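You operate a simulated robot arm through the tools that you are given. There is no shell and no other tool. Be economical: measure what you need, move in short steps, check, and stop when the job is done.

Carry out the task below with a simulated robot arm. There is one attempt and no reset: what you move stays moved.

Task
Put the water bottle on the top of the grading bench away on the fourth shelf from the bottom of the steel shelving. Stack the carton labelled "silo" from the top of the grading bench on top of the carton marked "barn". Fetch the red funnel and set it on the top of the drawer cabinet. Do these in any order. Set down upright: water bottle.

The check looks at the end state, three seconds after you hand in, the way a careful person would. Anything else that was tipped, shoved, dropped, spilled or broken makes it a failure.

Robot
A 7-joint arm with a fingered hand on a trunk, on a base that drives. Base frame: it is fixed to the floor where the robot stands at the start and does not move with it; the origin is under the middle of the robot, x ahead of it, y to its left, z up. Units: m, degrees, N and s.
Its first joint turns from -69.0 to 172.0 degrees. Places, roughly: carton marked barn, carton marked pond, carton mar [0.75, 1.25, 0.75]; fourth shelf of the steel shelving [7.3, 0.4, 1.3]; red funnel [4.25, -20.75, 1]; top of the drawer cabinet [3.1, -21.1, 1.3]. Payload 5 kg.
Tool frame: the origin (TCP) lies between the finger pads and is the grasp point; the fingertips stand 0.032 m ahead of it; z points along the fingers, y is the line along which they close. The gripper opens to 0.16 m. The gripper's body begins 0.089 m behind the TCP. The gripper is a hand of 3 fingers: y runs from the thumb to the fingers, the wrist lies at [0, 0, -0.252] in the tool frame.
Orientation is that of the tool frame in the base frame, as a unit quaternion [x, y, z, w]. With the fingers straight down and closing along the base's y, the tool's x points along the base's -x, its y along +y and its z along -z.

Tools
- The arm moves only by the tool play_rows. Its argument "increments" is one flat list of numbers, 6 for each row, row after row: the shift along the tool's x, y, z in m, then the turn, a rotation vector about the tool's x, y, z in degrees. In form: [tx, ty, tz, ax, ay, az, tx, ty, tz, ax, ay, az, ...]. A call has 1 to 12 rows; each row is the pose to reach, as a shift and turn from the pose commanded when the call began, along the tool's axes at that moment. Each row takes 0.2 s and may step no farther than 0.05 m and 8.6 degrees from the row before; otherwise, the whole call is refused. Where a pose cannot be reached the arm comes as near as it can. A force on the tool above 40 N (or 10 N above the force at the start of the call, whichever is more), or a blocked arm, ends the call early, and 0.2 s more pass. In this call time passes only in rows, and 0.2 s behind the last. The reply holds the time, the measured pose of the TCP, the force on the tool along the base axes, the opening and the grip force, in the units named above and with some noise, with the torque about the TCP (base axes, N m) and any sound that the robot's microphone picked up.
- Cameras (640 x 400 px; columns grow to the right, rows downward): "scene" is now at [0.1184, 0.0493, 1.3051]; the picture's right is [0.58, -0.81, -0.00], its down [-0.39, -0.28, -0.88] and it looks along [0.71, 0.51, -0.48] (base axes); focal length 274 px, centre (320, 200). "wrist" rides on the gripper at [0.065, -0.004, -0.116] in the tool frame; the picture's right is [0.06, 1.00, 0.00], its down [-0.87, 0.05, -0.49] and it looks along [-0.49, 0.03, 0.87] (tool axes); focal length 261 px, centre (320, 200). There is no depth. A picture from a camera that has moved, and an enlarged one, comes with that camera's place and axes in the base frame and with its lens. The place of the scene camera against the robot may be out by one fixed shift of up to 0.012 m in any direction.
- get_image(camera): a new picture of that camera. No time passes.
- slide_trunk(by): slides the trunk up (or, below 0, down) by that many m; the arm and the scene camera ride with it, the base frame stays. It gives what a move gives, with no picture.
- drive_base(legs): drives the robot by 1 to 6 legs, each [ahead, left, turn to the left] in m, m and degrees, along the robot's own axes; the way and the turn of a leg run together, so that a leg with both is an arc; at most 1.5 m and 180 degrees a leg. The arm and the cameras ride along, it lands a little off, and it stops where it bumps. It gives what a move gives.
- finger_targets(finger1, finger2, thumb_bend): sets how far each is bent, from 0 (flat) to 1 (curled in); at 0.3 the hand is open as for a grip, at 0.7 the pads meet at the TCP. One left out holds its place. A second passes; each finger stops where it meets its share of the squeeze, and holds until it gets a number again. It is the only way to open and close the hand. It gives what a move gives, with no picture; readings hold the bend of each and the force on the fingers (four entries, about 0 where the hand has none), thumb and palm.
- turn_head(pan, tilt): turns the head with the scene camera to pan (to the left, within 86 degrees either way) and tilt (down, from -29 to 69), counted from straight ahead of the robot. It gives what a move gives.
- close_up(camera, box): a new picture of the part [left, top, right, bottom] of that camera's present view, enlarged. No time passes.
- job_done(): hands the job in; it is judged then, once.

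Go step by step. Nothing tells you exact positions but the pictures and the camera data: compare them with the known pose of the tool, close in by small moves and look again before you grip or let go. The budget is 165 turns and 120 pictures, counting those below and the enlarged ones. Unless the task says otherwise, let go and move clear before handing in, and close with one line.

The tools are called as name(argument=value, ...) on one line, values as JSON. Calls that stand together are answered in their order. play_rows: Moves the arm, as the interface text tells. Its arguments: {"type":"object","properties":{"increments":{"type":"array"}},"required":["increments"]} The other tools are called the same way: slide_trunk (by) slides the trunk up or down; finger_targets (finger1, finger2, thumb_bend) moves the fingers one by one; drive_base (legs) drives the base; turn_head (pan, tilt) turns the head that bears the scene camera; get_image (camera) takes a picture; close_up (camera, box) takes an enlarged picture of a part of a camera's view; job_done () hands the job in.

At the start:

```text
time: 0.0
ee_pos: [0.5878, 0.3691, 1.1621]
tool_rot: [0.001, 1.0, 0.001, 0.0]
contact_force: [-0.3, -1.2, -0.1]
wrist_torque: [0.01, 0.0, -0.03]
finger_gap: 0.1601
grasp_force: 0.2
shape: jaw
bend: [0.3, 0.3, 0.3]
finger forces: [0.0, 0.0, 0.0, 0.0, 0.0, 0.0]
trunk travel left (down, up): [-0.45, 0.49]
robot x, y, heading: [0.0007, -0.0012, 0.1]
head pan, tilt: [35.5, 28.5]
```

scene: 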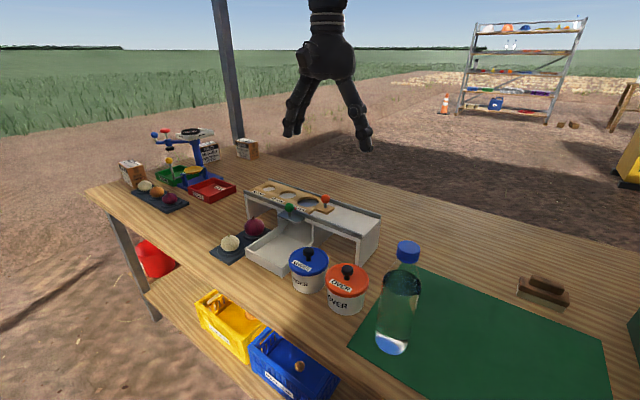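
wrist: 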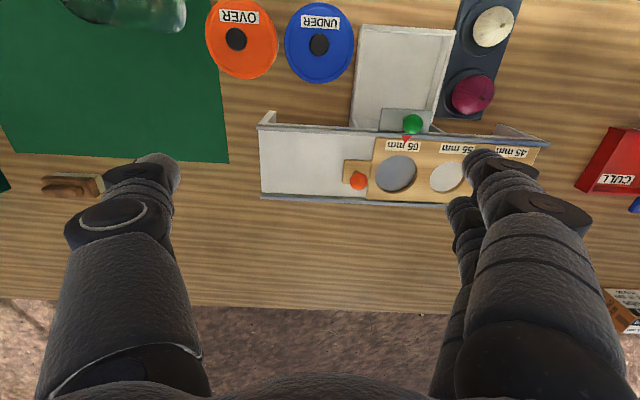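

I see the bench with the water bottle near me and some small cartons at its far left end. I'll enlarge the carton area and look around.

close_up(camera="scene", box=[80, 110, 280, 235])

close_up(camera="scene", box=[430, 0, 640, 131])

turn_head(pan=80, tilt=35)

get_image(camera="scene")

```text
3.20 times, centred on (180, 172) of scene
camera zoom: at [0.1184, 0.0493, 1.3051], right [0.58, -0.81, 0.0], down [-0.39, -0.28, -0.88], along [0.71, 0.51, -0.48], focal length 875 px, centre (768, 288)
```

zoom: 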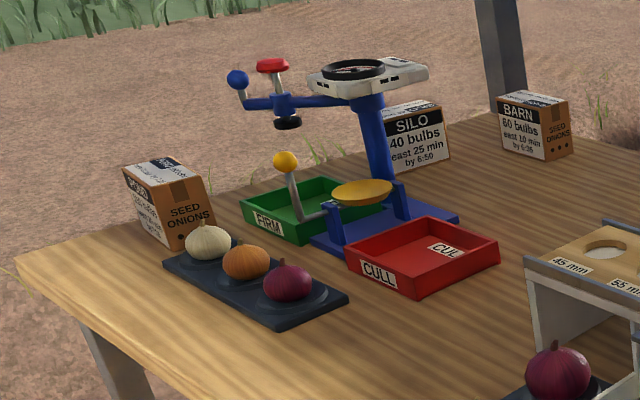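

```text
3.05 times, centred on (535, 66) of scene
camera zoom: at [0.1184, 0.0493, 1.3051], right [0.58, -0.81, 0.0], down [-0.39, -0.28, -0.88], along [0.71, 0.51, -0.48], focal length 834 px, centre (-335, 610)
```

zoom: 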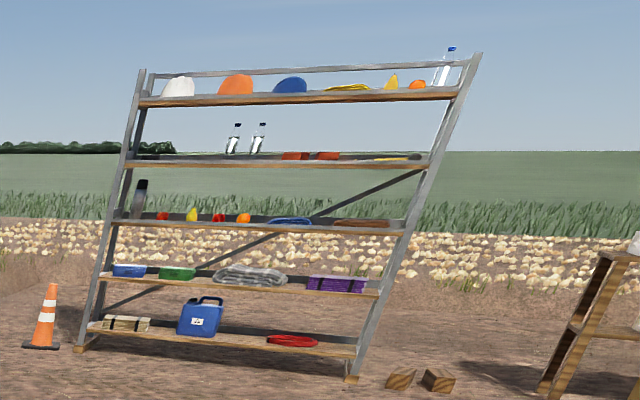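

```text
time: 1.1
ee_pos: [0.5874, 0.3681, 1.1611]
tool_rot: [0.002, 1.0, 0.002, 0.001]
contact_force: [1.2, 0.5, -0.2]
wrist_torque: [-0.03, -0.03, 0.02]
finger_gap: 0.1598
grasp_force: 0.0
shape: jaw
bend: [0.3, 0.3, 0.3]
finger forces: [0.0, 0.0, 0.1, 0.0, 0.1, 0.0]
trunk travel left (down, up): [-0.45, 0.49]
robot x, y, heading: [-0.0008, -0.0027, 0.0]
head pan, tilt: [80.0, 35.0]
```

```text
115 pictures are left
camera scene: at [0.0597, 0.0831, 1.295], right [0.98, -0.17, 0.0], down [-0.1, -0.56, -0.82], along [0.14, 0.81, -0.57], focal length 274 px, centre (320, 200)
```

scene: 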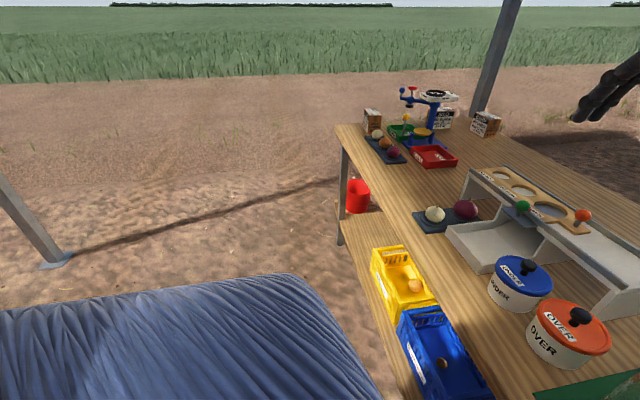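

The shelving is ahead in the distance, and its fourth shelf already holds two bottles. I'll do the bottle first: back off so the hand can come in horizontally, and look again.

drive_base(legs=[[-0.4, 0, 0]])

turn_head(pan=10, tilt=30)

get_image(camera="scene")

```text
time: 3.6
ee_pos: [0.1874, 0.3678, 1.1601]
tool_rot: [0.001, 1.0, 0.001, 0.0]
contact_force: [0.7, 0.5, 0.0]
wrist_torque: [0.0, -0.04, 0.02]
finger_gap: 0.1598
grasp_force: 0.0
shape: jaw
bend: [0.3, 0.3, 0.3]
finger forces: [0.0, 0.1, 0.0, 0.1, 0.1, 0.0]
trunk travel left (down, up): [-0.45, 0.49]
robot x, y, heading: [-0.3988, 0.0007, -0.1]
head pan, tilt: [80.0, 35.0]
```

```text
time: 5.0
ee_pos: [0.1884, 0.3678, 1.1614]
tool_rot: [0.002, 1.0, 0.002, 0.0]
contact_force: [0.1, -0.5, 0.6]
wrist_torque: [-0.01, -0.01, -0.01]
finger_gap: 0.16
grasp_force: 0.1
shape: jaw
bend: [0.3, 0.3, 0.3]
finger forces: [0.1, 0.0, 0.0, 0.0, 0.0, 0.2]
trunk travel left (down, up): [-0.45, 0.49]
robot x, y, heading: [-0.4009, 0.0033, -0.1]
head pan, tilt: [10.0, 30.0]
```

```text
114 pictures are left
camera scene: at [-0.2668, 0.0122, 1.3027], right [0.17, -0.98, 0.0], down [-0.49, -0.09, -0.87], along [0.85, 0.15, -0.5], focal length 274 px, centre (320, 200)
```

scene: 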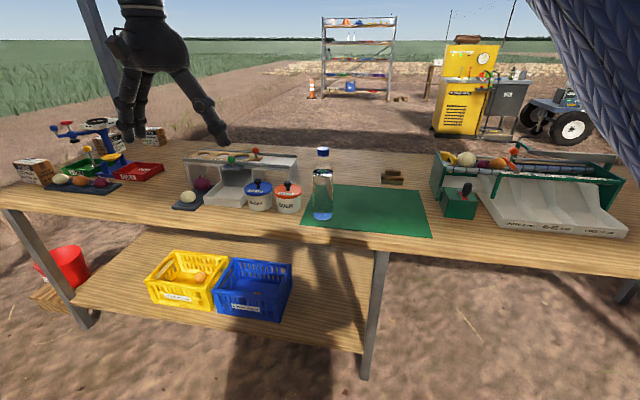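

The bottle stands at about (0.50, 0.135), roughly 0.23 tall, with the bench top at about z 0.8. I'll turn the hand to horizontal, high above the bench, in line with the bottle.

play_rows(increments=[-0.01, -0.021, 0, 0, -8.18, 0, -0.02, -0.042, 0, 0, -16.36, 0, -0.03, -0.063, 0, 0, -24.55, 0, -0.04, -0.084, 0, 0, -32.73, 0, -0.05, -0.105, 0, 0, -40.9, 0, -0.06, -0.126, 0, 0, -49.1, 0, -0.07, -0.147, 0, 0, -57.3, 0, -0.08, -0.168, 0, 0, -65.45, 0, -0.09, -0.189, 0, 0, -73.6, 0, -0.1, -0.21, 0, 0, -81.8, 0, -0.1, -0.231, 0, 0, -90, 0])

get_image(camera="scene")

get_image(camera="wrist")

```text
time: 7.4
ee_pos: [0.2869, 0.1371, 1.1631]
tool_rot: [0.003, 0.706, 0.001, 0.708]
contact_force: [-0.8, 0.3, 0.1]
wrist_torque: [0.03, 0.03, -0.04]
finger_gap: 0.1598
grasp_force: 0.1
shape: jaw
bend: [0.3, 0.3, 0.3]
finger forces: [0.1, 0.0, 0.1, 0.0, 0.1, 0.0]
trunk travel left (down, up): [-0.45, 0.49]
robot x, y, heading: [-0.4046, 0.0038, 0.0]
head pan, tilt: [10.0, 30.0]
```

```text
113 pictures are left
camera scene: at [-0.2679, 0.0136, 1.303], right [0.17, -0.98, 0.0], down [-0.49, -0.09, -0.87], along [0.85, 0.15, -0.5], focal length 274 px, centre (320, 200)
```

scene: 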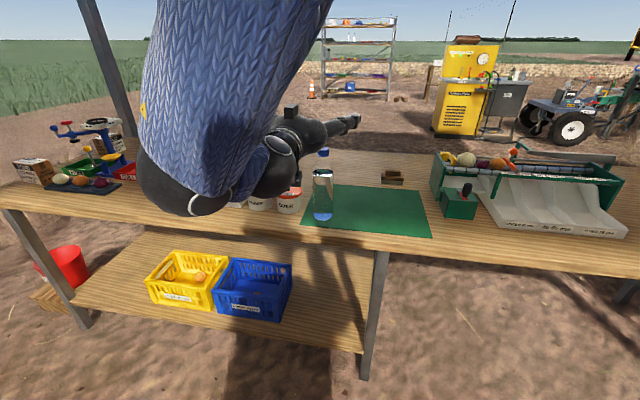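

```text
112 pictures are left
camera wrist: at [0.1694, 0.1337, 1.0979], right [0.0, 1.0, -0.06], down [-0.49, 0.05, 0.87], along [0.87, 0.02, 0.49], focal length 261 px, centre (320, 200)
```

wrist: 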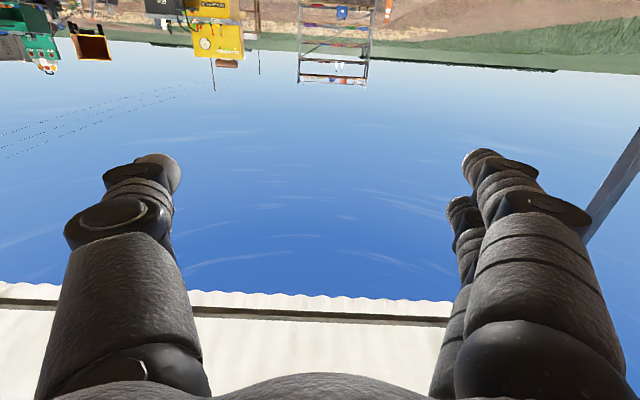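

The hand is level but its camera faces the sky. I'll roll it 180° so the camera looks down onto the grasp.

play_rows(increments=[0, 0, 0, 0, 0, 8.5, 0, 0, 0, 0, 0, 17, 0, 0, 0, 0, 0, 25.5, 0, 0, 0, 0, 0, 34, 0, 0, 0, 0, 0, 42.5, 0, 0, 0, 0, 0, 51, 0, 0, 0, 0, 0, 59.5, 0, 0, 0, 0, 0, 68, 0, 0, 0, 0, 0, 76.5, 0, 0, 0, 0, 0, 85, 0, 0, 0, 0, 0, 90])

play_rows(increments=[0, 0, 0, 0, 0, 8.5, 0, 0, 0, 0, 0, 17, 0, 0, 0, 0, 0, 25.5, 0, 0, 0, 0, 0, 34, 0, 0, 0, 0, 0, 42.5, 0, 0, 0, 0, 0, 51, 0, 0, 0, 0, 0, 59.5, 0, 0, 0, 0, 0, 68, 0, 0, 0, 0, 0, 76.5, 0, 0, 0, 0, 0, 85, 0, 0, 0, 0, 0, 90])

get_image(camera="wrist")

```text
time: 9.8
ee_pos: [0.4728, 0.0888, 1.1818]
tool_rot: [0.47, 0.526, 0.525, 0.477]
contact_force: [0.0, 0.6, -0.5]
wrist_torque: [-0.01, 0.02, -0.01]
finger_gap: 0.16
grasp_force: 0.1
shape: jaw
bend: [0.3, 0.3, 0.3]
finger forces: [0.0, 0.0, 0.1, 0.0, 0.1, 0.0]
out of reach, approached as far as the arm can: row 4, 5, 6, 7, 8, 9, 10, 11
trunk travel left (down, up): [-0.45, 0.49]
robot x, y, heading: [-0.4001, -0.0002, -0.3]
head pan, tilt: [10.0, 30.0]
```

```text
time: 12.2
ee_pos: [0.4674, 0.0887, 1.1798]
tool_rot: [0.704, 0.04, 0.708, -0.034]
contact_force: [0.1, 0.2, -0.4]
wrist_torque: [0.02, 0.03, 0.03]
finger_gap: 0.16
grasp_force: 0.0
shape: jaw
bend: [0.3, 0.3, 0.3]
finger forces: [0.0, 0.1, 0.0, 0.0, 0.0, 0.0]
out of reach, approached as far as the arm can: row 1, 2, 3
trunk travel left (down, up): [-0.45, 0.49]
robot x, y, heading: [-0.3981, 0.0019, -0.4]
head pan, tilt: [10.0, 30.0]
```

```text
111 pictures are left
camera wrist: at [0.3498, 0.0822, 1.2448], right [0.1, -0.99, 0.07], down [-0.48, -0.11, -0.87], along [0.87, 0.06, -0.49], focal length 261 px, centre (320, 200)
```

wrist: 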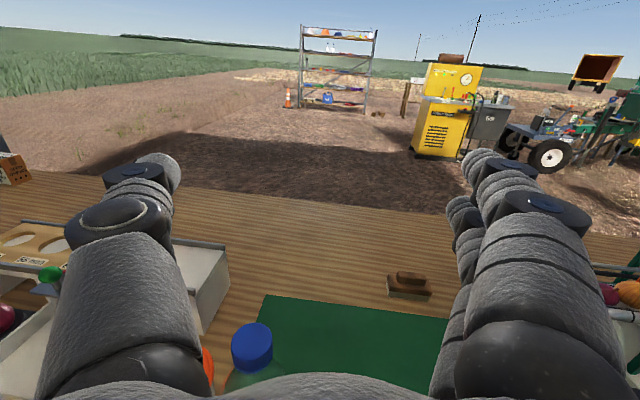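

The camera now looks down over the hand and the arm is well extended. I'll drive back, narrow the hand a little, lower the trunk to bottle mid-height, then look.

drive_base(legs=[[-0.28, 0.044, 0.4]])

finger_targets(finger1=0.38, finger2=0.38, thumb_bend=0.38)

slide_trunk(by=-0.275)

get_image(camera="wrist")

get_image(camera="scene")

```text
time: 14.2
ee_pos: [0.184, 0.1415, 1.1808]
tool_rot: [0.703, 0.045, 0.708, -0.037]
contact_force: [-1.1, -0.3, 0.7]
wrist_torque: [0.0, 0.03, -0.03]
finger_gap: 0.16
grasp_force: 0.1
shape: jaw
bend: [0.3, 0.3, 0.3]
finger forces: [0.0, 0.0, 0.0, 0.1, 0.0, 0.0]
trunk travel left (down, up): [-0.45, 0.49]
robot x, y, heading: [-0.6825, 0.0445, 0.4]
head pan, tilt: [10.0, 30.0]
```

```text
time: 15.2
ee_pos: [0.1843, 0.1414, 1.1801]
tool_rot: [0.703, 0.045, 0.708, -0.037]
contact_force: [0.8, -0.1, -0.1]
wrist_torque: [0.0, -0.02, -0.03]
finger_gap: 0.137
grasp_force: 0.1
shape: fingers
bend: [0.38, 0.38, 0.38]
finger forces: [0.0, 0.0, 0.0, 0.1, 0.0, 0.0]
trunk travel left (down, up): [-0.45, 0.49]
robot x, y, heading: [-0.6791, 0.044, 0.7]
head pan, tilt: [10.0, 30.0]
```

```text
time: 18.0
ee_pos: [0.1834, 0.1408, 0.9057]
tool_rot: [0.704, 0.045, 0.708, -0.038]
contact_force: [-0.2, 0.2, 0.2]
wrist_torque: [0.0, -0.01, 0.02]
finger_gap: 0.1369
grasp_force: 0.0
shape: fingers
bend: [0.38, 0.38, 0.38]
finger forces: [0.1, 0.0, 0.1, 0.1, 0.0, 0.0]
trunk travel left (down, up): [-0.175, 0.765]
robot x, y, heading: [-0.684, 0.0404, 0.2]
head pan, tilt: [10.0, 30.0]
```

```text
110 pictures are left
camera wrist: at [0.0666, 0.1328, 0.9701], right [0.12, -0.99, 0.07], down [-0.48, -0.12, -0.87], along [0.87, 0.07, -0.49], focal length 261 px, centre (320, 200)
```

wrist: 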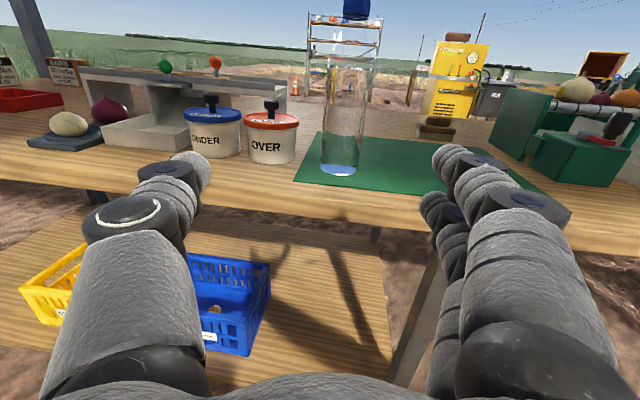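

```text
109 pictures are left
camera scene: at [-0.5492, 0.0564, 1.0278], right [0.18, -0.98, 0.0], down [-0.49, -0.09, -0.87], along [0.85, 0.16, -0.5], focal length 274 px, centre (320, 200)
```

scene: 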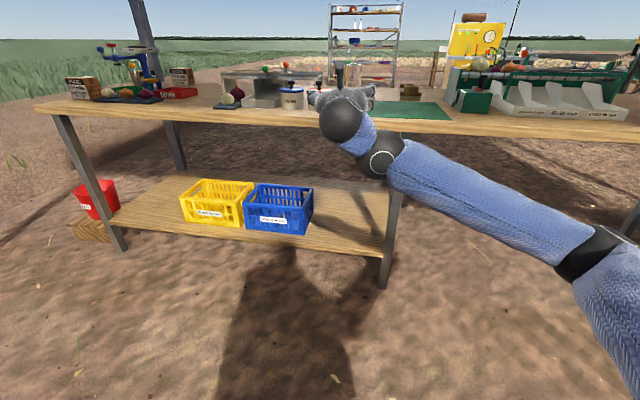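

The bottle axis is at about (0.49, 0.14) and the OVER pot's lid is at about z 0.87, close on the left. I'll raise slightly so the thumb passes above the lid, narrow the hand, and drive in partway.

finger_targets(finger1=0.42, finger2=0.42, thumb_bend=0.42)

slide_trunk(by=0.015)

drive_base(legs=[[0.2, -0.004, 0]])

get_image(camera="wrist")

```text
time: 19.0
ee_pos: [0.1842, 0.1416, 0.9047]
tool_rot: [0.703, 0.046, 0.708, -0.038]
contact_force: [1.2, 0.4, 0.3]
wrist_torque: [0.04, 0.01, 0.0]
finger_gap: 0.1208
grasp_force: 0.0
shape: fingers
bend: [0.42, 0.42, 0.42]
finger forces: [0.1, 0.0, 0.1, 0.0, 0.1, 0.0]
trunk travel left (down, up): [-0.175, 0.765]
robot x, y, heading: [-0.6815, 0.0422, 0.4]
head pan, tilt: [10.0, 30.0]
```

```text
time: 19.6
ee_pos: [0.1845, 0.1412, 0.9198]
tool_rot: [0.704, 0.045, 0.708, -0.038]
contact_force: [-0.1, -0.3, -0.7]
wrist_torque: [-0.01, 0.0, 0.03]
finger_gap: 0.1207
grasp_force: 0.1
shape: fingers
bend: [0.42, 0.42, 0.42]
finger forces: [0.1, 0.0, 0.0, 0.0, 0.0, 0.0]
trunk travel left (down, up): [-0.19, 0.75]
robot x, y, heading: [-0.6814, 0.0424, 0.6]
head pan, tilt: [10.0, 30.0]
```

```text
time: 21.2
ee_pos: [0.3827, 0.1356, 0.9203]
tool_rot: [0.704, 0.044, 0.708, -0.036]
contact_force: [-0.1, -0.9, -0.3]
wrist_torque: [-0.03, -0.02, 0.0]
finger_gap: 0.1209
grasp_force: 0.1
shape: fingers
bend: [0.42, 0.42, 0.42]
finger forces: [0.1, 0.1, 0.1, 0.0, 0.0, 0.0]
trunk travel left (down, up): [-0.19, 0.75]
robot x, y, heading: [-0.4829, 0.0412, 0.1]
head pan, tilt: [10.0, 30.0]
```

```text
108 pictures are left
camera wrist: at [0.2668, 0.1276, 0.985], right [0.11, -0.99, 0.07], down [-0.48, -0.12, -0.87], along [0.87, 0.06, -0.49], focal length 261 px, centre (320, 200)
```

wrist: 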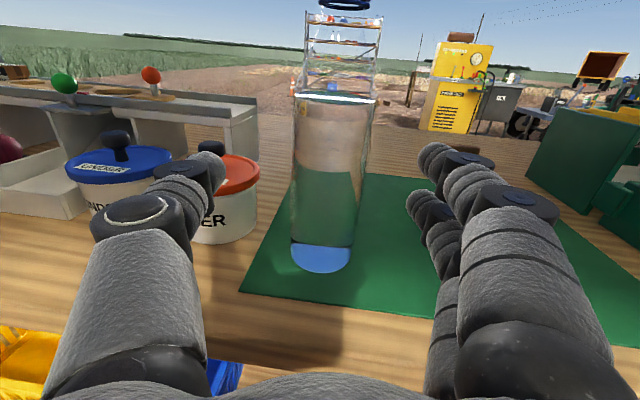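

The bottle is centred between thumb and fingers, about 0.09 m ahead. I'll drive in the rest and close gently.

drive_base(legs=[[0.092, -0.002, 0]])

get_image(camera="wrist")

```text
time: 22.3
ee_pos: [0.4772, 0.1347, 0.9201]
tool_rot: [0.704, 0.043, 0.708, -0.036]
contact_force: [0.4, -0.8, 0.7]
wrist_torque: [-0.04, 0.05, 0.0]
finger_gap: 0.1205
grasp_force: 0.1
shape: fingers
bend: [0.42, 0.42, 0.42]
finger forces: [0.0, 0.0, 0.0, 0.1, 0.0, 0.0]
trunk travel left (down, up): [-0.19, 0.75]
robot x, y, heading: [-0.3905, 0.0399, 0.5]
head pan, tilt: [10.0, 30.0]
```

```text
107 pictures are left
camera wrist: at [0.3594, 0.1265, 0.9849], right [0.11, -0.99, 0.07], down [-0.48, -0.12, -0.87], along [0.87, 0.06, -0.49], focal length 261 px, centre (320, 200)
```

wrist: 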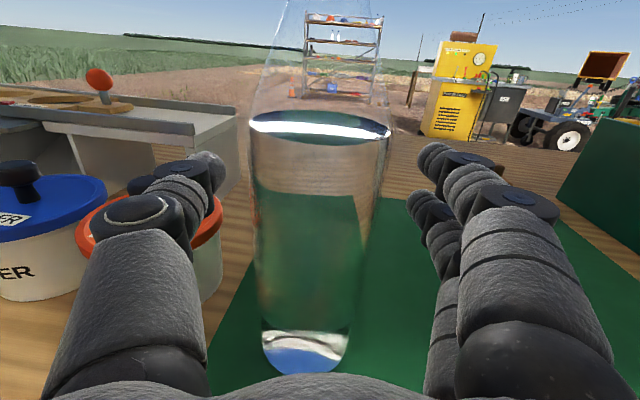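

Alignment looks right: the bottle axis coincides with the TCP. I'll close stepwise.

finger_targets(finger1=0.52, finger2=0.52, thumb_bend=0.52)

finger_targets(finger1=0.58, finger2=0.58, thumb_bend=0.58)

```text
time: 23.3
ee_pos: [0.478, 0.1339, 0.9198]
tool_rot: [0.704, 0.044, 0.708, -0.037]
contact_force: [-0.1, -0.5, 0.7]
wrist_torque: [0.0, 0.01, -0.02]
finger_gap: 0.0797
grasp_force: 0.1
shape: fingers
bend: [0.52, 0.52, 0.52]
finger forces: [0.0, 0.0, 0.1, 0.0, 0.0, 0.0]
trunk travel left (down, up): [-0.19, 0.75]
robot x, y, heading: [-0.3895, 0.0385, 0.3]
head pan, tilt: [10.0, 30.0]
```

```text
time: 24.3
ee_pos: [0.4769, 0.1339, 0.9208]
tool_rot: [0.704, 0.044, 0.708, -0.037]
contact_force: [-0.4, 1.8, 0.5]
wrist_torque: [0.01, -0.01, -0.01]
finger_gap: 0.0609
grasp_force: 1.3
shape: fingers
bend: [0.57, 0.57, 0.57]
finger forces: [0.0, 0.0, 0.1, 0.0, 1.6, 0.0]
trunk travel left (down, up): [-0.19, 0.75]
robot x, y, heading: [-0.3945, 0.0422, 0.4]
head pan, tilt: [10.0, 30.0]
```

The thumb has just touched. I'll squeeze on.

finger_targets(finger1=0.64, finger2=0.64, thumb_bend=0.6)

get_image(camera="wrist")

```text
time: 25.3
ee_pos: [0.4768, 0.1339, 0.9204]
tool_rot: [0.704, 0.044, 0.708, -0.037]
contact_force: [1.4, 0.8, -0.3]
wrist_torque: [-0.12, -0.05, 0.03]
finger_gap: 0.056
grasp_force: 10.2
shape: fingers
bend: [0.6, 0.6, 0.58]
finger forces: [4.8, 4.8, 0.0, 0.1, 8.8, 0.0]
trunk travel left (down, up): [-0.19, 0.75]
robot x, y, heading: [-0.3881, 0.0369, 0.4]
head pan, tilt: [10.0, 30.0]
```

```text
106 pictures are left
camera wrist: at [0.3596, 0.1265, 0.9848], right [0.11, -0.99, 0.07], down [-0.48, -0.12, -0.87], along [0.87, 0.06, -0.49], focal length 261 px, centre (320, 200)
```

wrist: 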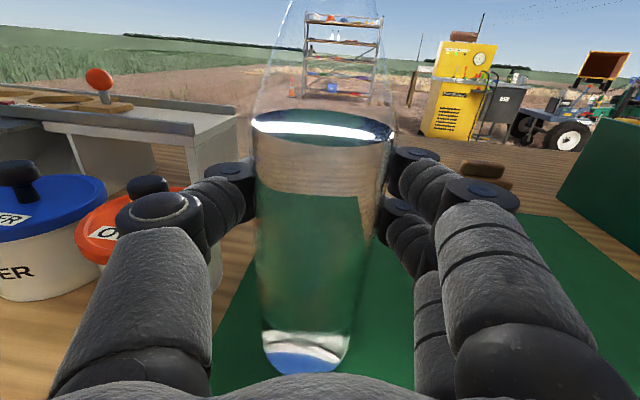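

Gripped at about 10 N. I'll firm it up and lift with the trunk.

finger_targets(finger1=0.7, finger2=0.7, thumb_bend=0.7)

slide_trunk(by=0.05)

get_image(camera="wrist")

```text
time: 26.3
ee_pos: [0.477, 0.1335, 0.9213]
tool_rot: [0.703, 0.045, 0.708, -0.037]
contact_force: [1.0, 3.9, 4.3]
wrist_torque: [0.25, 0.02, -0.03]
finger_gap: 0.0537
grasp_force: 26.0
shape: fingers
bend: [0.6, 0.6, 0.64]
finger forces: [11.7, 12.1, 0.1, 0.0, 29.1, 0.0]
trunk travel left (down, up): [-0.19, 0.75]
robot x, y, heading: [-0.3864, 0.0391, 0.3]
head pan, tilt: [10.0, 30.0]
```

```text
time: 27.2
ee_pos: [0.4775, 0.1346, 0.9684]
tool_rot: [0.704, 0.044, 0.708, -0.036]
contact_force: [-0.1, 0.2, -6.2]
wrist_torque: [0.0, 0.0, 0.0]
finger_gap: 0.0533
grasp_force: 25.5
shape: fingers
bend: [0.6, 0.6, 0.65]
finger forces: [12.0, 13.5, 0.1, 0.1, 25.4, 0.0]
trunk travel left (down, up): [-0.24, 0.7]
robot x, y, heading: [-0.3898, 0.0414, 0.4]
head pan, tilt: [10.0, 30.0]
```

```text
105 pictures are left
camera wrist: at [0.3601, 0.1265, 1.0339], right [0.11, -0.99, 0.07], down [-0.48, -0.12, -0.87], along [0.87, 0.06, -0.49], focal length 261 px, centre (320, 200)
```

wrist: 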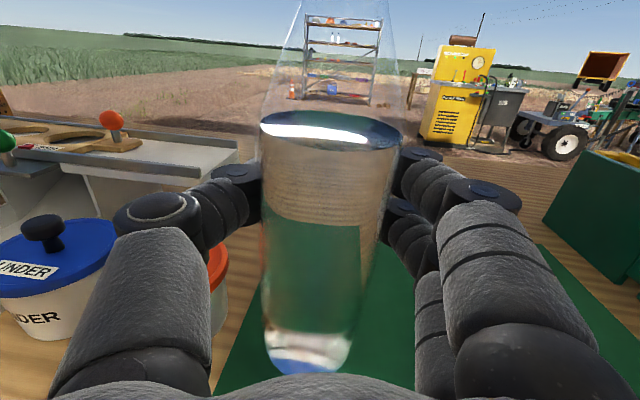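

The bottle is held upright and clear of the bench. I'll raise to shelf height, back out, and go round the left end of the bench (shelter posts near (±1.38, 1.6)).

slide_trunk(by=0.49)

drive_base(legs=[[-0.3, 0, 0], [0, 1.3, 0], [0, 1.3, 0], [1.4, 0, 0], [1.4, 0, 0]])

turn_head(pan=-20, tilt=15)

get_image(camera="scene")

```text
refused: 0.49 is not a number from -0.4 to 0.4
```

```text
time: 39.9
ee_pos: [0.2002, 2.4486, 0.9675]
tool_rot: [0.705, 0.041, 0.707, -0.032]
contact_force: [-0.2, 0.4, -5.5]
wrist_torque: [0.0, 0.04, 0.0]
finger_gap: 0.0529
grasp_force: 24.3
shape: fingers
bend: [0.6, 0.6, 0.65]
finger forces: [11.8, 12.5, 0.0, 0.0, 24.4, 0.1]
trunk travel left (down, up): [-0.24, 0.7]
robot x, y, heading: [-0.667, 2.3609, -0.1]
head pan, tilt: [10.0, 30.0]
stopped in leg 3: the robot was blocked; the commanded pose is now the measured one
```

```text
time: 40.9
ee_pos: [0.2, 2.4473, 0.9681]
tool_rot: [0.704, 0.043, 0.708, -0.033]
contact_force: [1.1, -0.7, -6.1]
wrist_torque: [0.03, 0.01, 0.02]
finger_gap: 0.0528
grasp_force: 24.6
shape: fingers
bend: [0.6, 0.6, 0.65]
finger forces: [11.8, 12.6, 0.0, 0.0, 24.3, 0.0]
trunk travel left (down, up): [-0.24, 0.7]
robot x, y, heading: [-0.6673, 2.3588, -0.4]
head pan, tilt: [-20.0, 15.0]
```

```text
104 pictures are left
camera scene: at [-0.5352, 2.3239, 1.1168], right [-0.34, -0.94, 0.0], down [-0.24, 0.09, -0.97], along [0.91, -0.33, -0.26], focal length 274 px, centre (320, 200)
```

scene: 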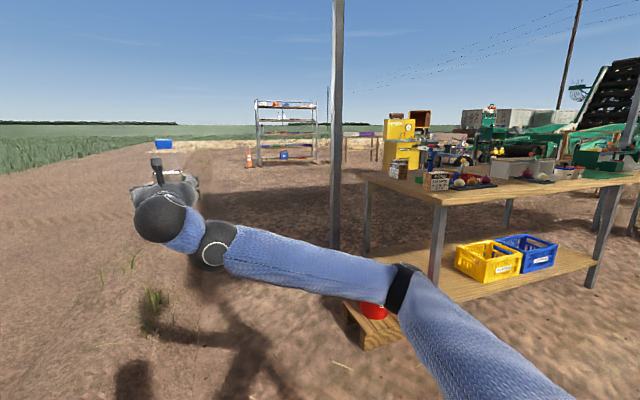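

Something blocked the base at y 2.36. I'll look to the left before continuing.

turn_head(pan=80, tilt=45)

get_image(camera="scene")

slide_trunk(by=0.3)

```text
time: 42.6
ee_pos: [0.1994, 2.4477, 0.9685]
tool_rot: [0.704, 0.042, 0.708, -0.032]
contact_force: [0.3, 0.8, -5.1]
wrist_torque: [-0.01, -0.02, 0.0]
finger_gap: 0.0527
grasp_force: 24.4
shape: fingers
bend: [0.6, 0.6, 0.65]
finger forces: [11.8, 12.6, 0.1, 0.1, 24.2, 0.0]
trunk travel left (down, up): [-0.24, 0.7]
robot x, y, heading: [-0.6658, 2.3623, -0.2]
head pan, tilt: [80.0, 45.0]
```

```text
103 pictures are left
camera scene: at [-0.6085, 2.4361, 1.0701], right [0.98, -0.18, 0.0], down [-0.13, -0.7, -0.71], along [0.12, 0.7, -0.71], focal length 274 px, centre (320, 200)
```

scene: 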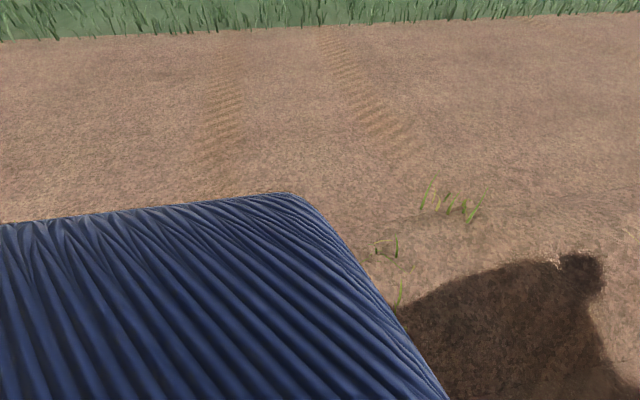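

```text
time: 45.6
ee_pos: [0.2, 2.4477, 1.2692]
tool_rot: [0.704, 0.042, 0.708, -0.032]
contact_force: [0.9, 0.4, -6.6]
wrist_torque: [-0.01, -0.02, -0.02]
finger_gap: 0.0529
grasp_force: 25.0
shape: fingers
bend: [0.6, 0.6, 0.65]
finger forces: [11.6, 12.6, 0.0, 0.0, 24.2, 0.0]
trunk travel left (down, up): [-0.54, 0.4]
robot x, y, heading: [-0.6653, 2.3601, -0.2]
head pan, tilt: [80.0, 45.0]
```

Nothing is visible on the left; perhaps it is the limit of the yard. From here straight ahead is clear, so I'll go forward in line.

drive_base(legs=[[1.3, 0, 0]])

turn_head(pan=-25, tilt=20)

get_image(camera="scene")

```text
time: 52.0
ee_pos: [1.4728, 2.4394, 1.2683]
tool_rot: [0.705, 0.041, 0.707, -0.032]
contact_force: [0.2, 0.5, -6.1]
wrist_torque: [-0.02, -0.02, -0.01]
finger_gap: 0.0527
grasp_force: 24.1
shape: fingers
bend: [0.6, 0.6, 0.65]
finger forces: [11.7, 12.6, 0.0, 0.1, 24.1, 0.0]
trunk travel left (down, up): [-0.54, 0.4]
robot x, y, heading: [0.6035, 2.3527, -0.3]
head pan, tilt: [80.0, 45.0]
```

```text
time: 53.9
ee_pos: [1.473, 2.4384, 1.267]
tool_rot: [0.705, 0.041, 0.708, -0.031]
contact_force: [1.4, 0.3, -5.3]
wrist_torque: [0.04, -0.02, 0.0]
finger_gap: 0.0524
grasp_force: 24.0
shape: fingers
bend: [0.6, 0.6, 0.65]
finger forces: [11.7, 12.5, 0.1, 0.1, 24.1, 0.0]
trunk travel left (down, up): [-0.54, 0.4]
robot x, y, heading: [0.6034, 2.3539, -0.3]
head pan, tilt: [-25.0, 20.0]
```

```text
102 pictures are left
camera scene: at [0.7331, 2.3097, 1.4087], right [-0.43, -0.9, 0.0], down [-0.31, 0.15, -0.94], along [0.85, -0.4, -0.34], focal length 274 px, centre (320, 200)
```

scene: 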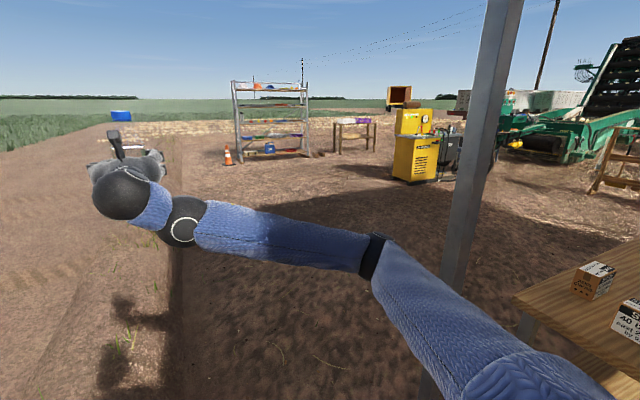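

The way ahead is clear. I'll drive forward past the post and diagonally toward the shelving.

drive_base(legs=[[1.4, 0, 0], [1.2, 0, 0], [1.1, -0.9, 0.3], [1.1, -0.8, 0]])

turn_head(pan=0, tilt=5)

get_image(camera="scene")

get_image(camera="wrist")

```text
time: 66.1
ee_pos: [4.0307, 2.4839, 1.2662]
tool_rot: [0.704, 0.054, 0.707, -0.043]
contact_force: [-0.2, 0.4, -5.3]
wrist_torque: [0.0, -0.01, 0.0]
finger_gap: 0.0519
grasp_force: 22.6
shape: fingers
bend: [0.6, 0.6, 0.66]
finger forces: [11.0, 12.6, 0.1, 0.0, 22.7, 0.0]
trunk travel left (down, up): [-0.54, 0.4]
robot x, y, heading: [3.1653, 2.367, 1.7]
head pan, tilt: [-25.0, 20.0]
stopped in leg 2: the robot was blocked; the commanded pose is now the measured one
```

```text
time: 67.0
ee_pos: [4.0289, 2.4849, 1.2682]
tool_rot: [0.704, 0.054, 0.707, -0.044]
contact_force: [-0.4, 0.0, -4.9]
wrist_torque: [0.01, -0.01, -0.01]
finger_gap: 0.0522
grasp_force: 23.0
shape: fingers
bend: [0.6, 0.6, 0.66]
finger forces: [11.0, 12.5, 0.0, 0.0, 22.7, 0.1]
trunk travel left (down, up): [-0.54, 0.4]
robot x, y, heading: [3.1645, 2.3697, 1.7]
head pan, tilt: [0.0, 5.0]
```

```text
101 pictures are left
camera scene: at [3.3016, 2.3675, 1.433], right [0.03, -1.0, 0.0], down [-0.09, 0.0, -1.0], along [1.0, 0.03, -0.09], focal length 274 px, centre (320, 200)
```

scene: 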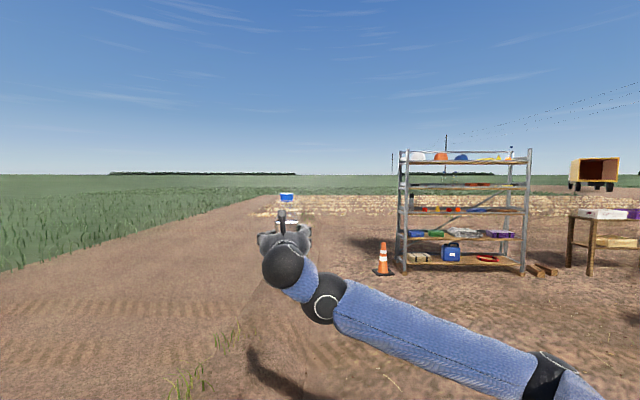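

```text
100 pictures are left
camera wrist: at [3.9121, 2.4735, 1.3329], right [0.14, -0.99, 0.08], down [-0.47, -0.13, -0.87], along [0.87, 0.08, -0.49], focal length 261 px, centre (320, 200)
```

wrist: 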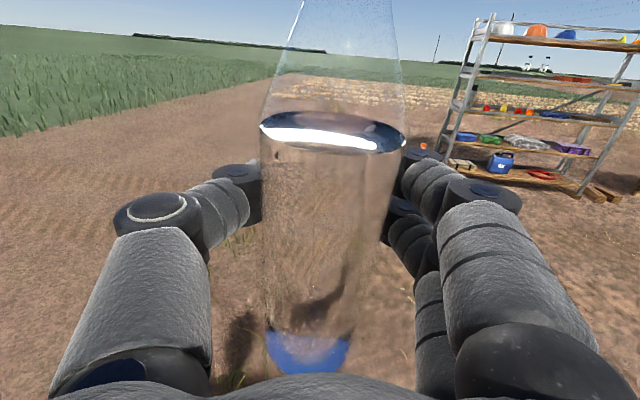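

Blocked again along that line (likely the edge of the drivable ground); I'll go diagonally away to the right toward the shelving.

drive_base(legs=[[0.7, -1.0, -1.7], [1.0, -0.7, 0]])

get_image(camera="scene")

```text
time: 79.0
ee_pos: [5.7209, 0.7148, 1.2677]
tool_rot: [0.705, 0.032, 0.708, -0.022]
contact_force: [0.7, 0.1, -5.0]
wrist_torque: [0.0, -0.03, 0.01]
finger_gap: 0.0522
grasp_force: 22.9
shape: fingers
bend: [0.6, 0.6, 0.66]
finger forces: [10.9, 12.6, 0.1, 0.0, 22.6, 0.0]
trunk travel left (down, up): [-0.54, 0.4]
robot x, y, heading: [4.8484, 0.6494, -1.7]
head pan, tilt: [0.0, 5.0]
```

```text
99 pictures are left
camera scene: at [4.9879, 0.6424, 1.433], right [-0.03, -1.0, 0.0], down [-0.09, 0.0, -1.0], along [1.0, -0.03, -0.09], focal length 274 px, centre (320, 200)
```

scene: 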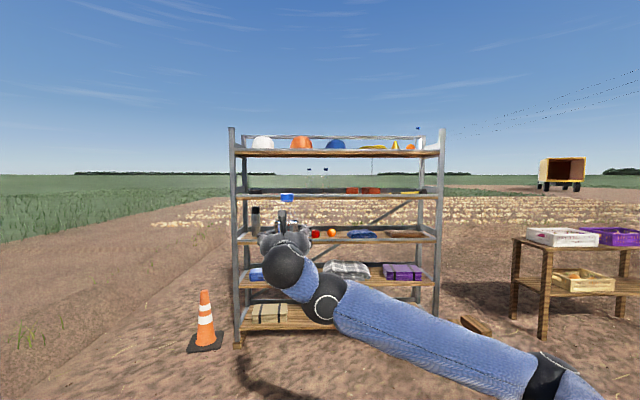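

I'm in front of the shelving, about 2 m off. I'll look more closely at the fourth shelf.

close_up(camera="scene", box=[220, 115, 460, 265])

close_up(camera="wrist", box=[160, 0, 640, 300])

```text
2.67 times, centred on (340, 190) of scene
camera zoom: at [4.9879, 0.6424, 1.433], right [-0.03, -1.0, 0.0], down [-0.09, 0.0, -1.0], along [1.0, -0.03, -0.09], focal length 730 px, centre (267, 227)
```

zoom: 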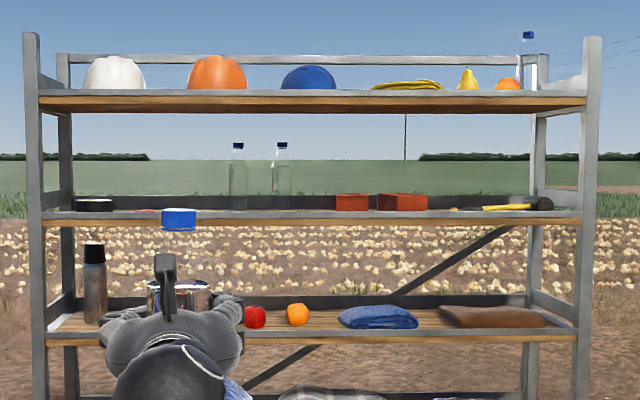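

```text
1.33 times, centred on (400, 150) of wrist
camera zoom: at [5.6035, 0.7118, 1.3326], right [0.08, -0.99, 0.08], down [-0.48, -0.1, -0.87], along [0.87, 0.03, -0.49], focal length 348 px, centre (213, 267)
```

zoom: 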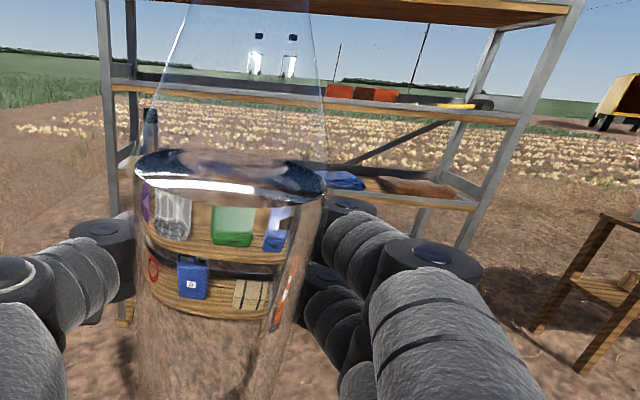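

The shelf has tape, something reddish, two bottles, two orange boxes and a hammer. I'll raise the trunk so the camera sees down onto the shelf and find a free spot.

slide_trunk(by=0.2)

drive_base(legs=[[0.35, 0, 1.7]])

close_up(camera="scene", box=[180, 115, 480, 302])

get_image(camera="wrist")

```text
time: 81.1
ee_pos: [5.7206, 0.7145, 1.4666]
tool_rot: [0.705, 0.032, 0.708, -0.023]
contact_force: [-0.7, 0.1, -5.3]
wrist_torque: [0.03, -0.02, -0.02]
finger_gap: 0.0519
grasp_force: 23.4
shape: fingers
bend: [0.6, 0.6, 0.66]
finger forces: [10.9, 12.5, 0.1, 0.0, 22.5, 0.1]
trunk travel left (down, up): [-0.74, 0.2]
robot x, y, heading: [4.852, 0.6526, -1.9]
head pan, tilt: [0.0, 5.0]
```

```text
time: 83.4
ee_pos: [6.0668, 0.7357, 1.4672]
tool_rot: [0.705, 0.043, 0.707, -0.033]
contact_force: [0.6, 0.0, -5.8]
wrist_torque: [0.0, 0.0, 0.0]
finger_gap: 0.0518
grasp_force: 23.0
shape: fingers
bend: [0.6, 0.6, 0.66]
finger forces: [10.8, 12.6, 0.1, 0.1, 22.6, 0.0]
trunk travel left (down, up): [-0.74, 0.2]
robot x, y, heading: [5.2017, 0.6484, 0.2]
head pan, tilt: [0.0, 5.0]
```

```text
2.13 times, centred on (330, 208) of scene
camera zoom: at [5.3371, 0.6416, 1.633], right [0.0, -1.0, 0.0], down [-0.09, 0.0, -1.0], along [1.0, 0.0, -0.09], focal length 584 px, centre (299, 182)
```

zoom: 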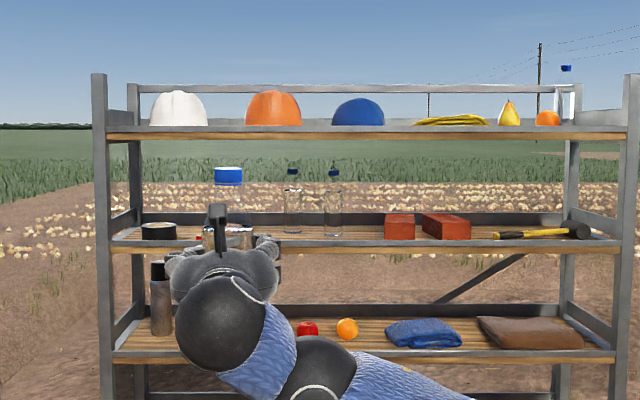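

```text
95 pictures are left
camera wrist: at [5.9504, 0.7296, 1.5322], right [0.11, -0.99, 0.08], down [-0.48, -0.12, -0.87], along [0.87, 0.06, -0.49], focal length 261 px, centre (320, 200)
```

wrist: 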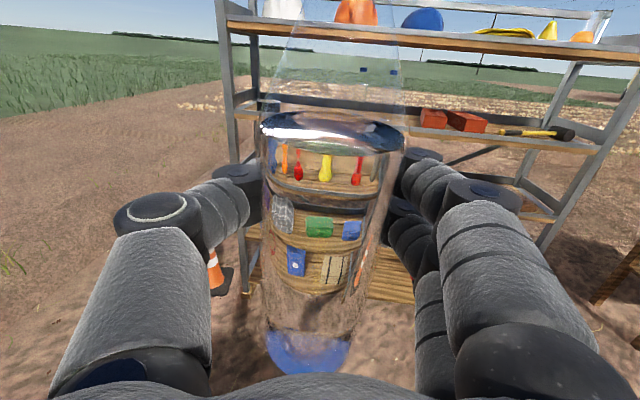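

The hand hides the left half of the shelf. I'll strafe right to see what lies between the tape and the bottles.

drive_base(legs=[[0, -0.6, 0]])

turn_head(pan=20, tilt=10)

close_up(camera="scene", box=[210, 90, 450, 240])

```text
time: 86.8
ee_pos: [6.0685, 0.1531, 1.4678]
tool_rot: [0.704, 0.047, 0.707, -0.038]
contact_force: [0.8, 0.1, -5.6]
wrist_torque: [0.03, 0.0, 0.02]
finger_gap: 0.052
grasp_force: 22.9
shape: fingers
bend: [0.6, 0.6, 0.66]
finger forces: [10.8, 12.6, 0.0, 0.0, 22.5, 0.0]
trunk travel left (down, up): [-0.74, 0.2]
robot x, y, heading: [5.205, 0.0475, 1.0]
head pan, tilt: [0.0, 5.0]
```

```text
time: 87.6
ee_pos: [6.0698, 0.155, 1.4675]
tool_rot: [0.704, 0.048, 0.707, -0.038]
contact_force: [0.1, -0.1, -5.9]
wrist_torque: [0.04, -0.03, 0.02]
finger_gap: 0.0523
grasp_force: 23.0
shape: fingers
bend: [0.6, 0.6, 0.66]
finger forces: [10.9, 12.5, 0.0, 0.0, 22.6, 0.1]
trunk travel left (down, up): [-0.74, 0.2]
robot x, y, heading: [5.2022, 0.0483, 0.8]
head pan, tilt: [20.0, 10.0]
```

```text
2.67 times, centred on (330, 165) of scene
camera zoom: at [5.3351, 0.0806, 1.625], right [0.35, -0.94, 0.0], down [-0.16, -0.06, -0.98], along [0.92, 0.35, -0.17], focal length 730 px, centre (293, 293)
```

zoom: 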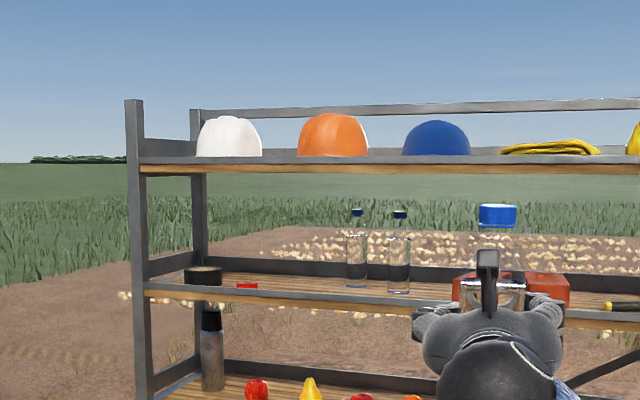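

Between the small red item (y≈0.88) and the first bottle (y≈0.63) there is a free gap centred near y 0.765. I'll line up there and approach.

drive_base(legs=[[0, 0.625, -0.9], [0.68, 0, 0]])

turn_head(pan=0, tilt=15)

get_image(camera="wrist")

get_image(camera="scene")

```text
time: 94.4
ee_pos: [6.7537, 0.7484, 1.4681]
tool_rot: [0.705, 0.04, 0.708, -0.03]
contact_force: [0.4, -0.1, -5.4]
wrist_torque: [0.01, -0.02, -0.03]
finger_gap: 0.052
grasp_force: 23.2
shape: fingers
bend: [0.6, 0.6, 0.66]
finger forces: [10.8, 12.6, 0.0, 0.1, 22.6, 0.0]
trunk travel left (down, up): [-0.74, 0.2]
robot x, y, heading: [5.8844, 0.6623, -0.5]
head pan, tilt: [20.0, 10.0]
```

```text
time: 95.3
ee_pos: [6.7523, 0.7487, 1.4668]
tool_rot: [0.705, 0.041, 0.708, -0.031]
contact_force: [0.2, -0.7, -5.9]
wrist_torque: [0.01, -0.02, -0.02]
finger_gap: 0.0521
grasp_force: 23.1
shape: fingers
bend: [0.6, 0.6, 0.66]
finger forces: [10.8, 12.5, 0.0, 0.0, 22.6, 0.1]
trunk travel left (down, up): [-0.74, 0.2]
robot x, y, heading: [5.8856, 0.6665, -0.5]
head pan, tilt: [0.0, 15.0]
```

```text
93 pictures are left
camera wrist: at [6.6351, 0.7428, 1.5327], right [0.1, -0.99, 0.08], down [-0.48, -0.11, -0.87], along [0.87, 0.05, -0.49], focal length 261 px, centre (320, 200)
```

wrist: 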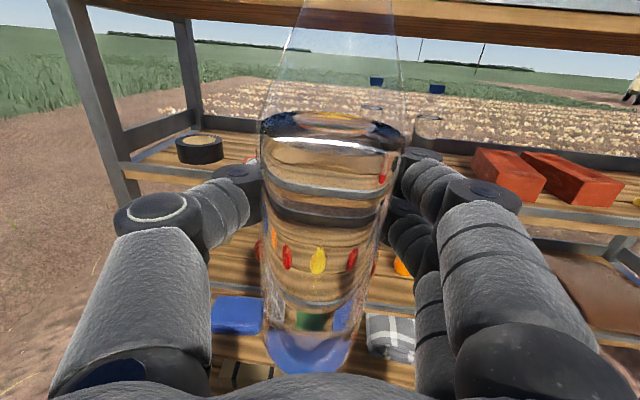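

```text
92 pictures are left
camera scene: at [6.0227, 0.6598, 1.6169], right [-0.01, -1.0, 0.0], down [-0.26, 0.0, -0.97], along [0.97, -0.01, -0.26], focal length 274 px, centre (320, 200)
```

scene: 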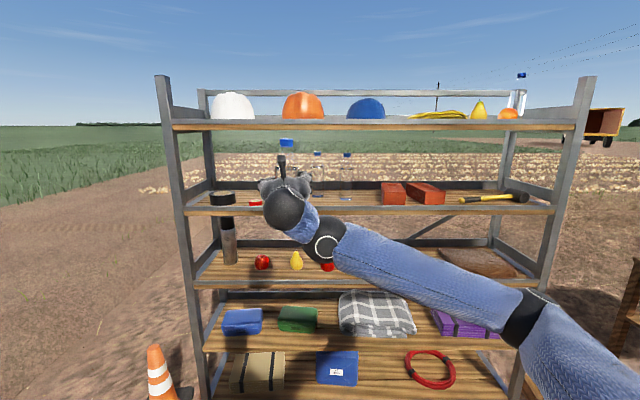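

The gap centre is nearer y 0.78, and there is about 0.04–0.05 m clearance above and below the bottle. I'll shift left a little and ease in.

slide_trunk(by=-0.012)

drive_base(legs=[[0.24, 0.03, 0.3]])

get_image(camera="wrist")

get_image(camera="scene")

```text
time: 95.9
ee_pos: [6.7515, 0.7488, 1.4552]
tool_rot: [0.705, 0.04, 0.708, -0.03]
contact_force: [-0.3, -0.7, -4.5]
wrist_torque: [0.01, 0.01, 0.04]
finger_gap: 0.0521
grasp_force: 23.7
shape: fingers
bend: [0.6, 0.6, 0.66]
finger forces: [10.8, 12.5, 0.1, 0.0, 22.5, 0.0]
trunk travel left (down, up): [-0.728, 0.212]
robot x, y, heading: [5.8866, 0.6658, -0.6]
head pan, tilt: [0.0, 15.0]
```

```text
time: 97.6
ee_pos: [6.9906, 0.7891, 1.4535]
tool_rot: [0.705, 0.044, 0.707, -0.035]
contact_force: [-0.5, 0.1, -5.5]
wrist_torque: [0.03, -0.02, -0.01]
finger_gap: 0.0521
grasp_force: 22.9
shape: fingers
bend: [0.6, 0.6, 0.66]
finger forces: [10.8, 12.6, 0.0, 0.1, 22.6, 0.0]
trunk travel left (down, up): [-0.728, 0.212]
robot x, y, heading: [6.122, 0.6963, 0.1]
head pan, tilt: [0.0, 15.0]
```

```text
91 pictures are left
camera wrist: at [6.8736, 0.7812, 1.5197], right [0.11, -0.99, 0.08], down [-0.48, -0.12, -0.87], along [0.87, 0.06, -0.49], focal length 261 px, centre (320, 200)
```

wrist: 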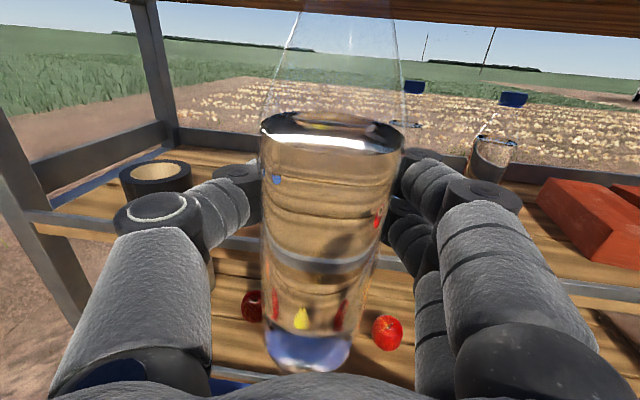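

```text
90 pictures are left
camera scene: at [6.2621, 0.6914, 1.6047], right [0.0, -1.0, 0.0], down [-0.26, 0.0, -0.97], along [0.97, 0.0, -0.26], focal length 274 px, centre (320, 200)
```

scene: 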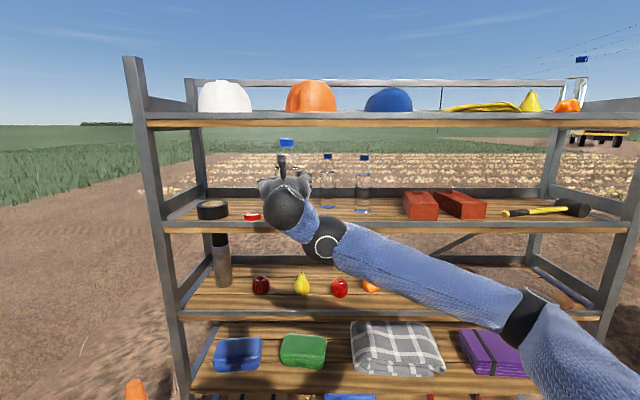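

Clear on both sides: bottle 1 at about (7.26, 0.667), the low red item at (7.145, 0.905). I'll move in to x≈7.16, y≈0.787.

drive_base(legs=[[0.165, -0.002, 0]])

get_image(camera="wrist")

close_up(camera="scene", box=[160, 60, 400, 210])

```text
time: 99.1
ee_pos: [7.1574, 0.7876, 1.4532]
tool_rot: [0.705, 0.044, 0.707, -0.035]
contact_force: [-0.2, 0.3, -6.2]
wrist_torque: [0.0, -0.02, 0.02]
finger_gap: 0.0518
grasp_force: 23.4
shape: fingers
bend: [0.6, 0.6, 0.66]
finger forces: [10.8, 12.6, 0.0, 0.0, 22.5, 0.1]
trunk travel left (down, up): [-0.728, 0.212]
robot x, y, heading: [6.2865, 0.695, 0.3]
head pan, tilt: [0.0, 15.0]
```

```text
89 pictures are left
camera wrist: at [7.04, 0.7802, 1.5191], right [0.11, -0.99, 0.08], down [-0.48, -0.12, -0.87], along [0.87, 0.06, -0.49], focal length 261 px, centre (320, 200)
```

wrist: 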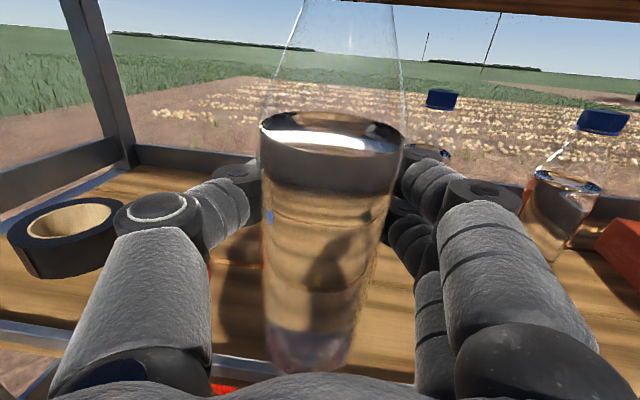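

```text
2.67 times, centred on (280, 135) of scene
camera zoom: at [6.4285, 0.6898, 1.6046], right [0.0, -1.0, 0.0], down [-0.26, 0.0, -0.97], along [0.97, 0.0, -0.26], focal length 730 px, centre (427, 373)
```

zoom: 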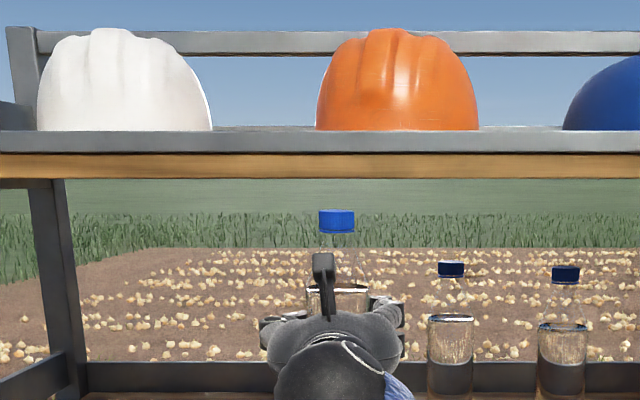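

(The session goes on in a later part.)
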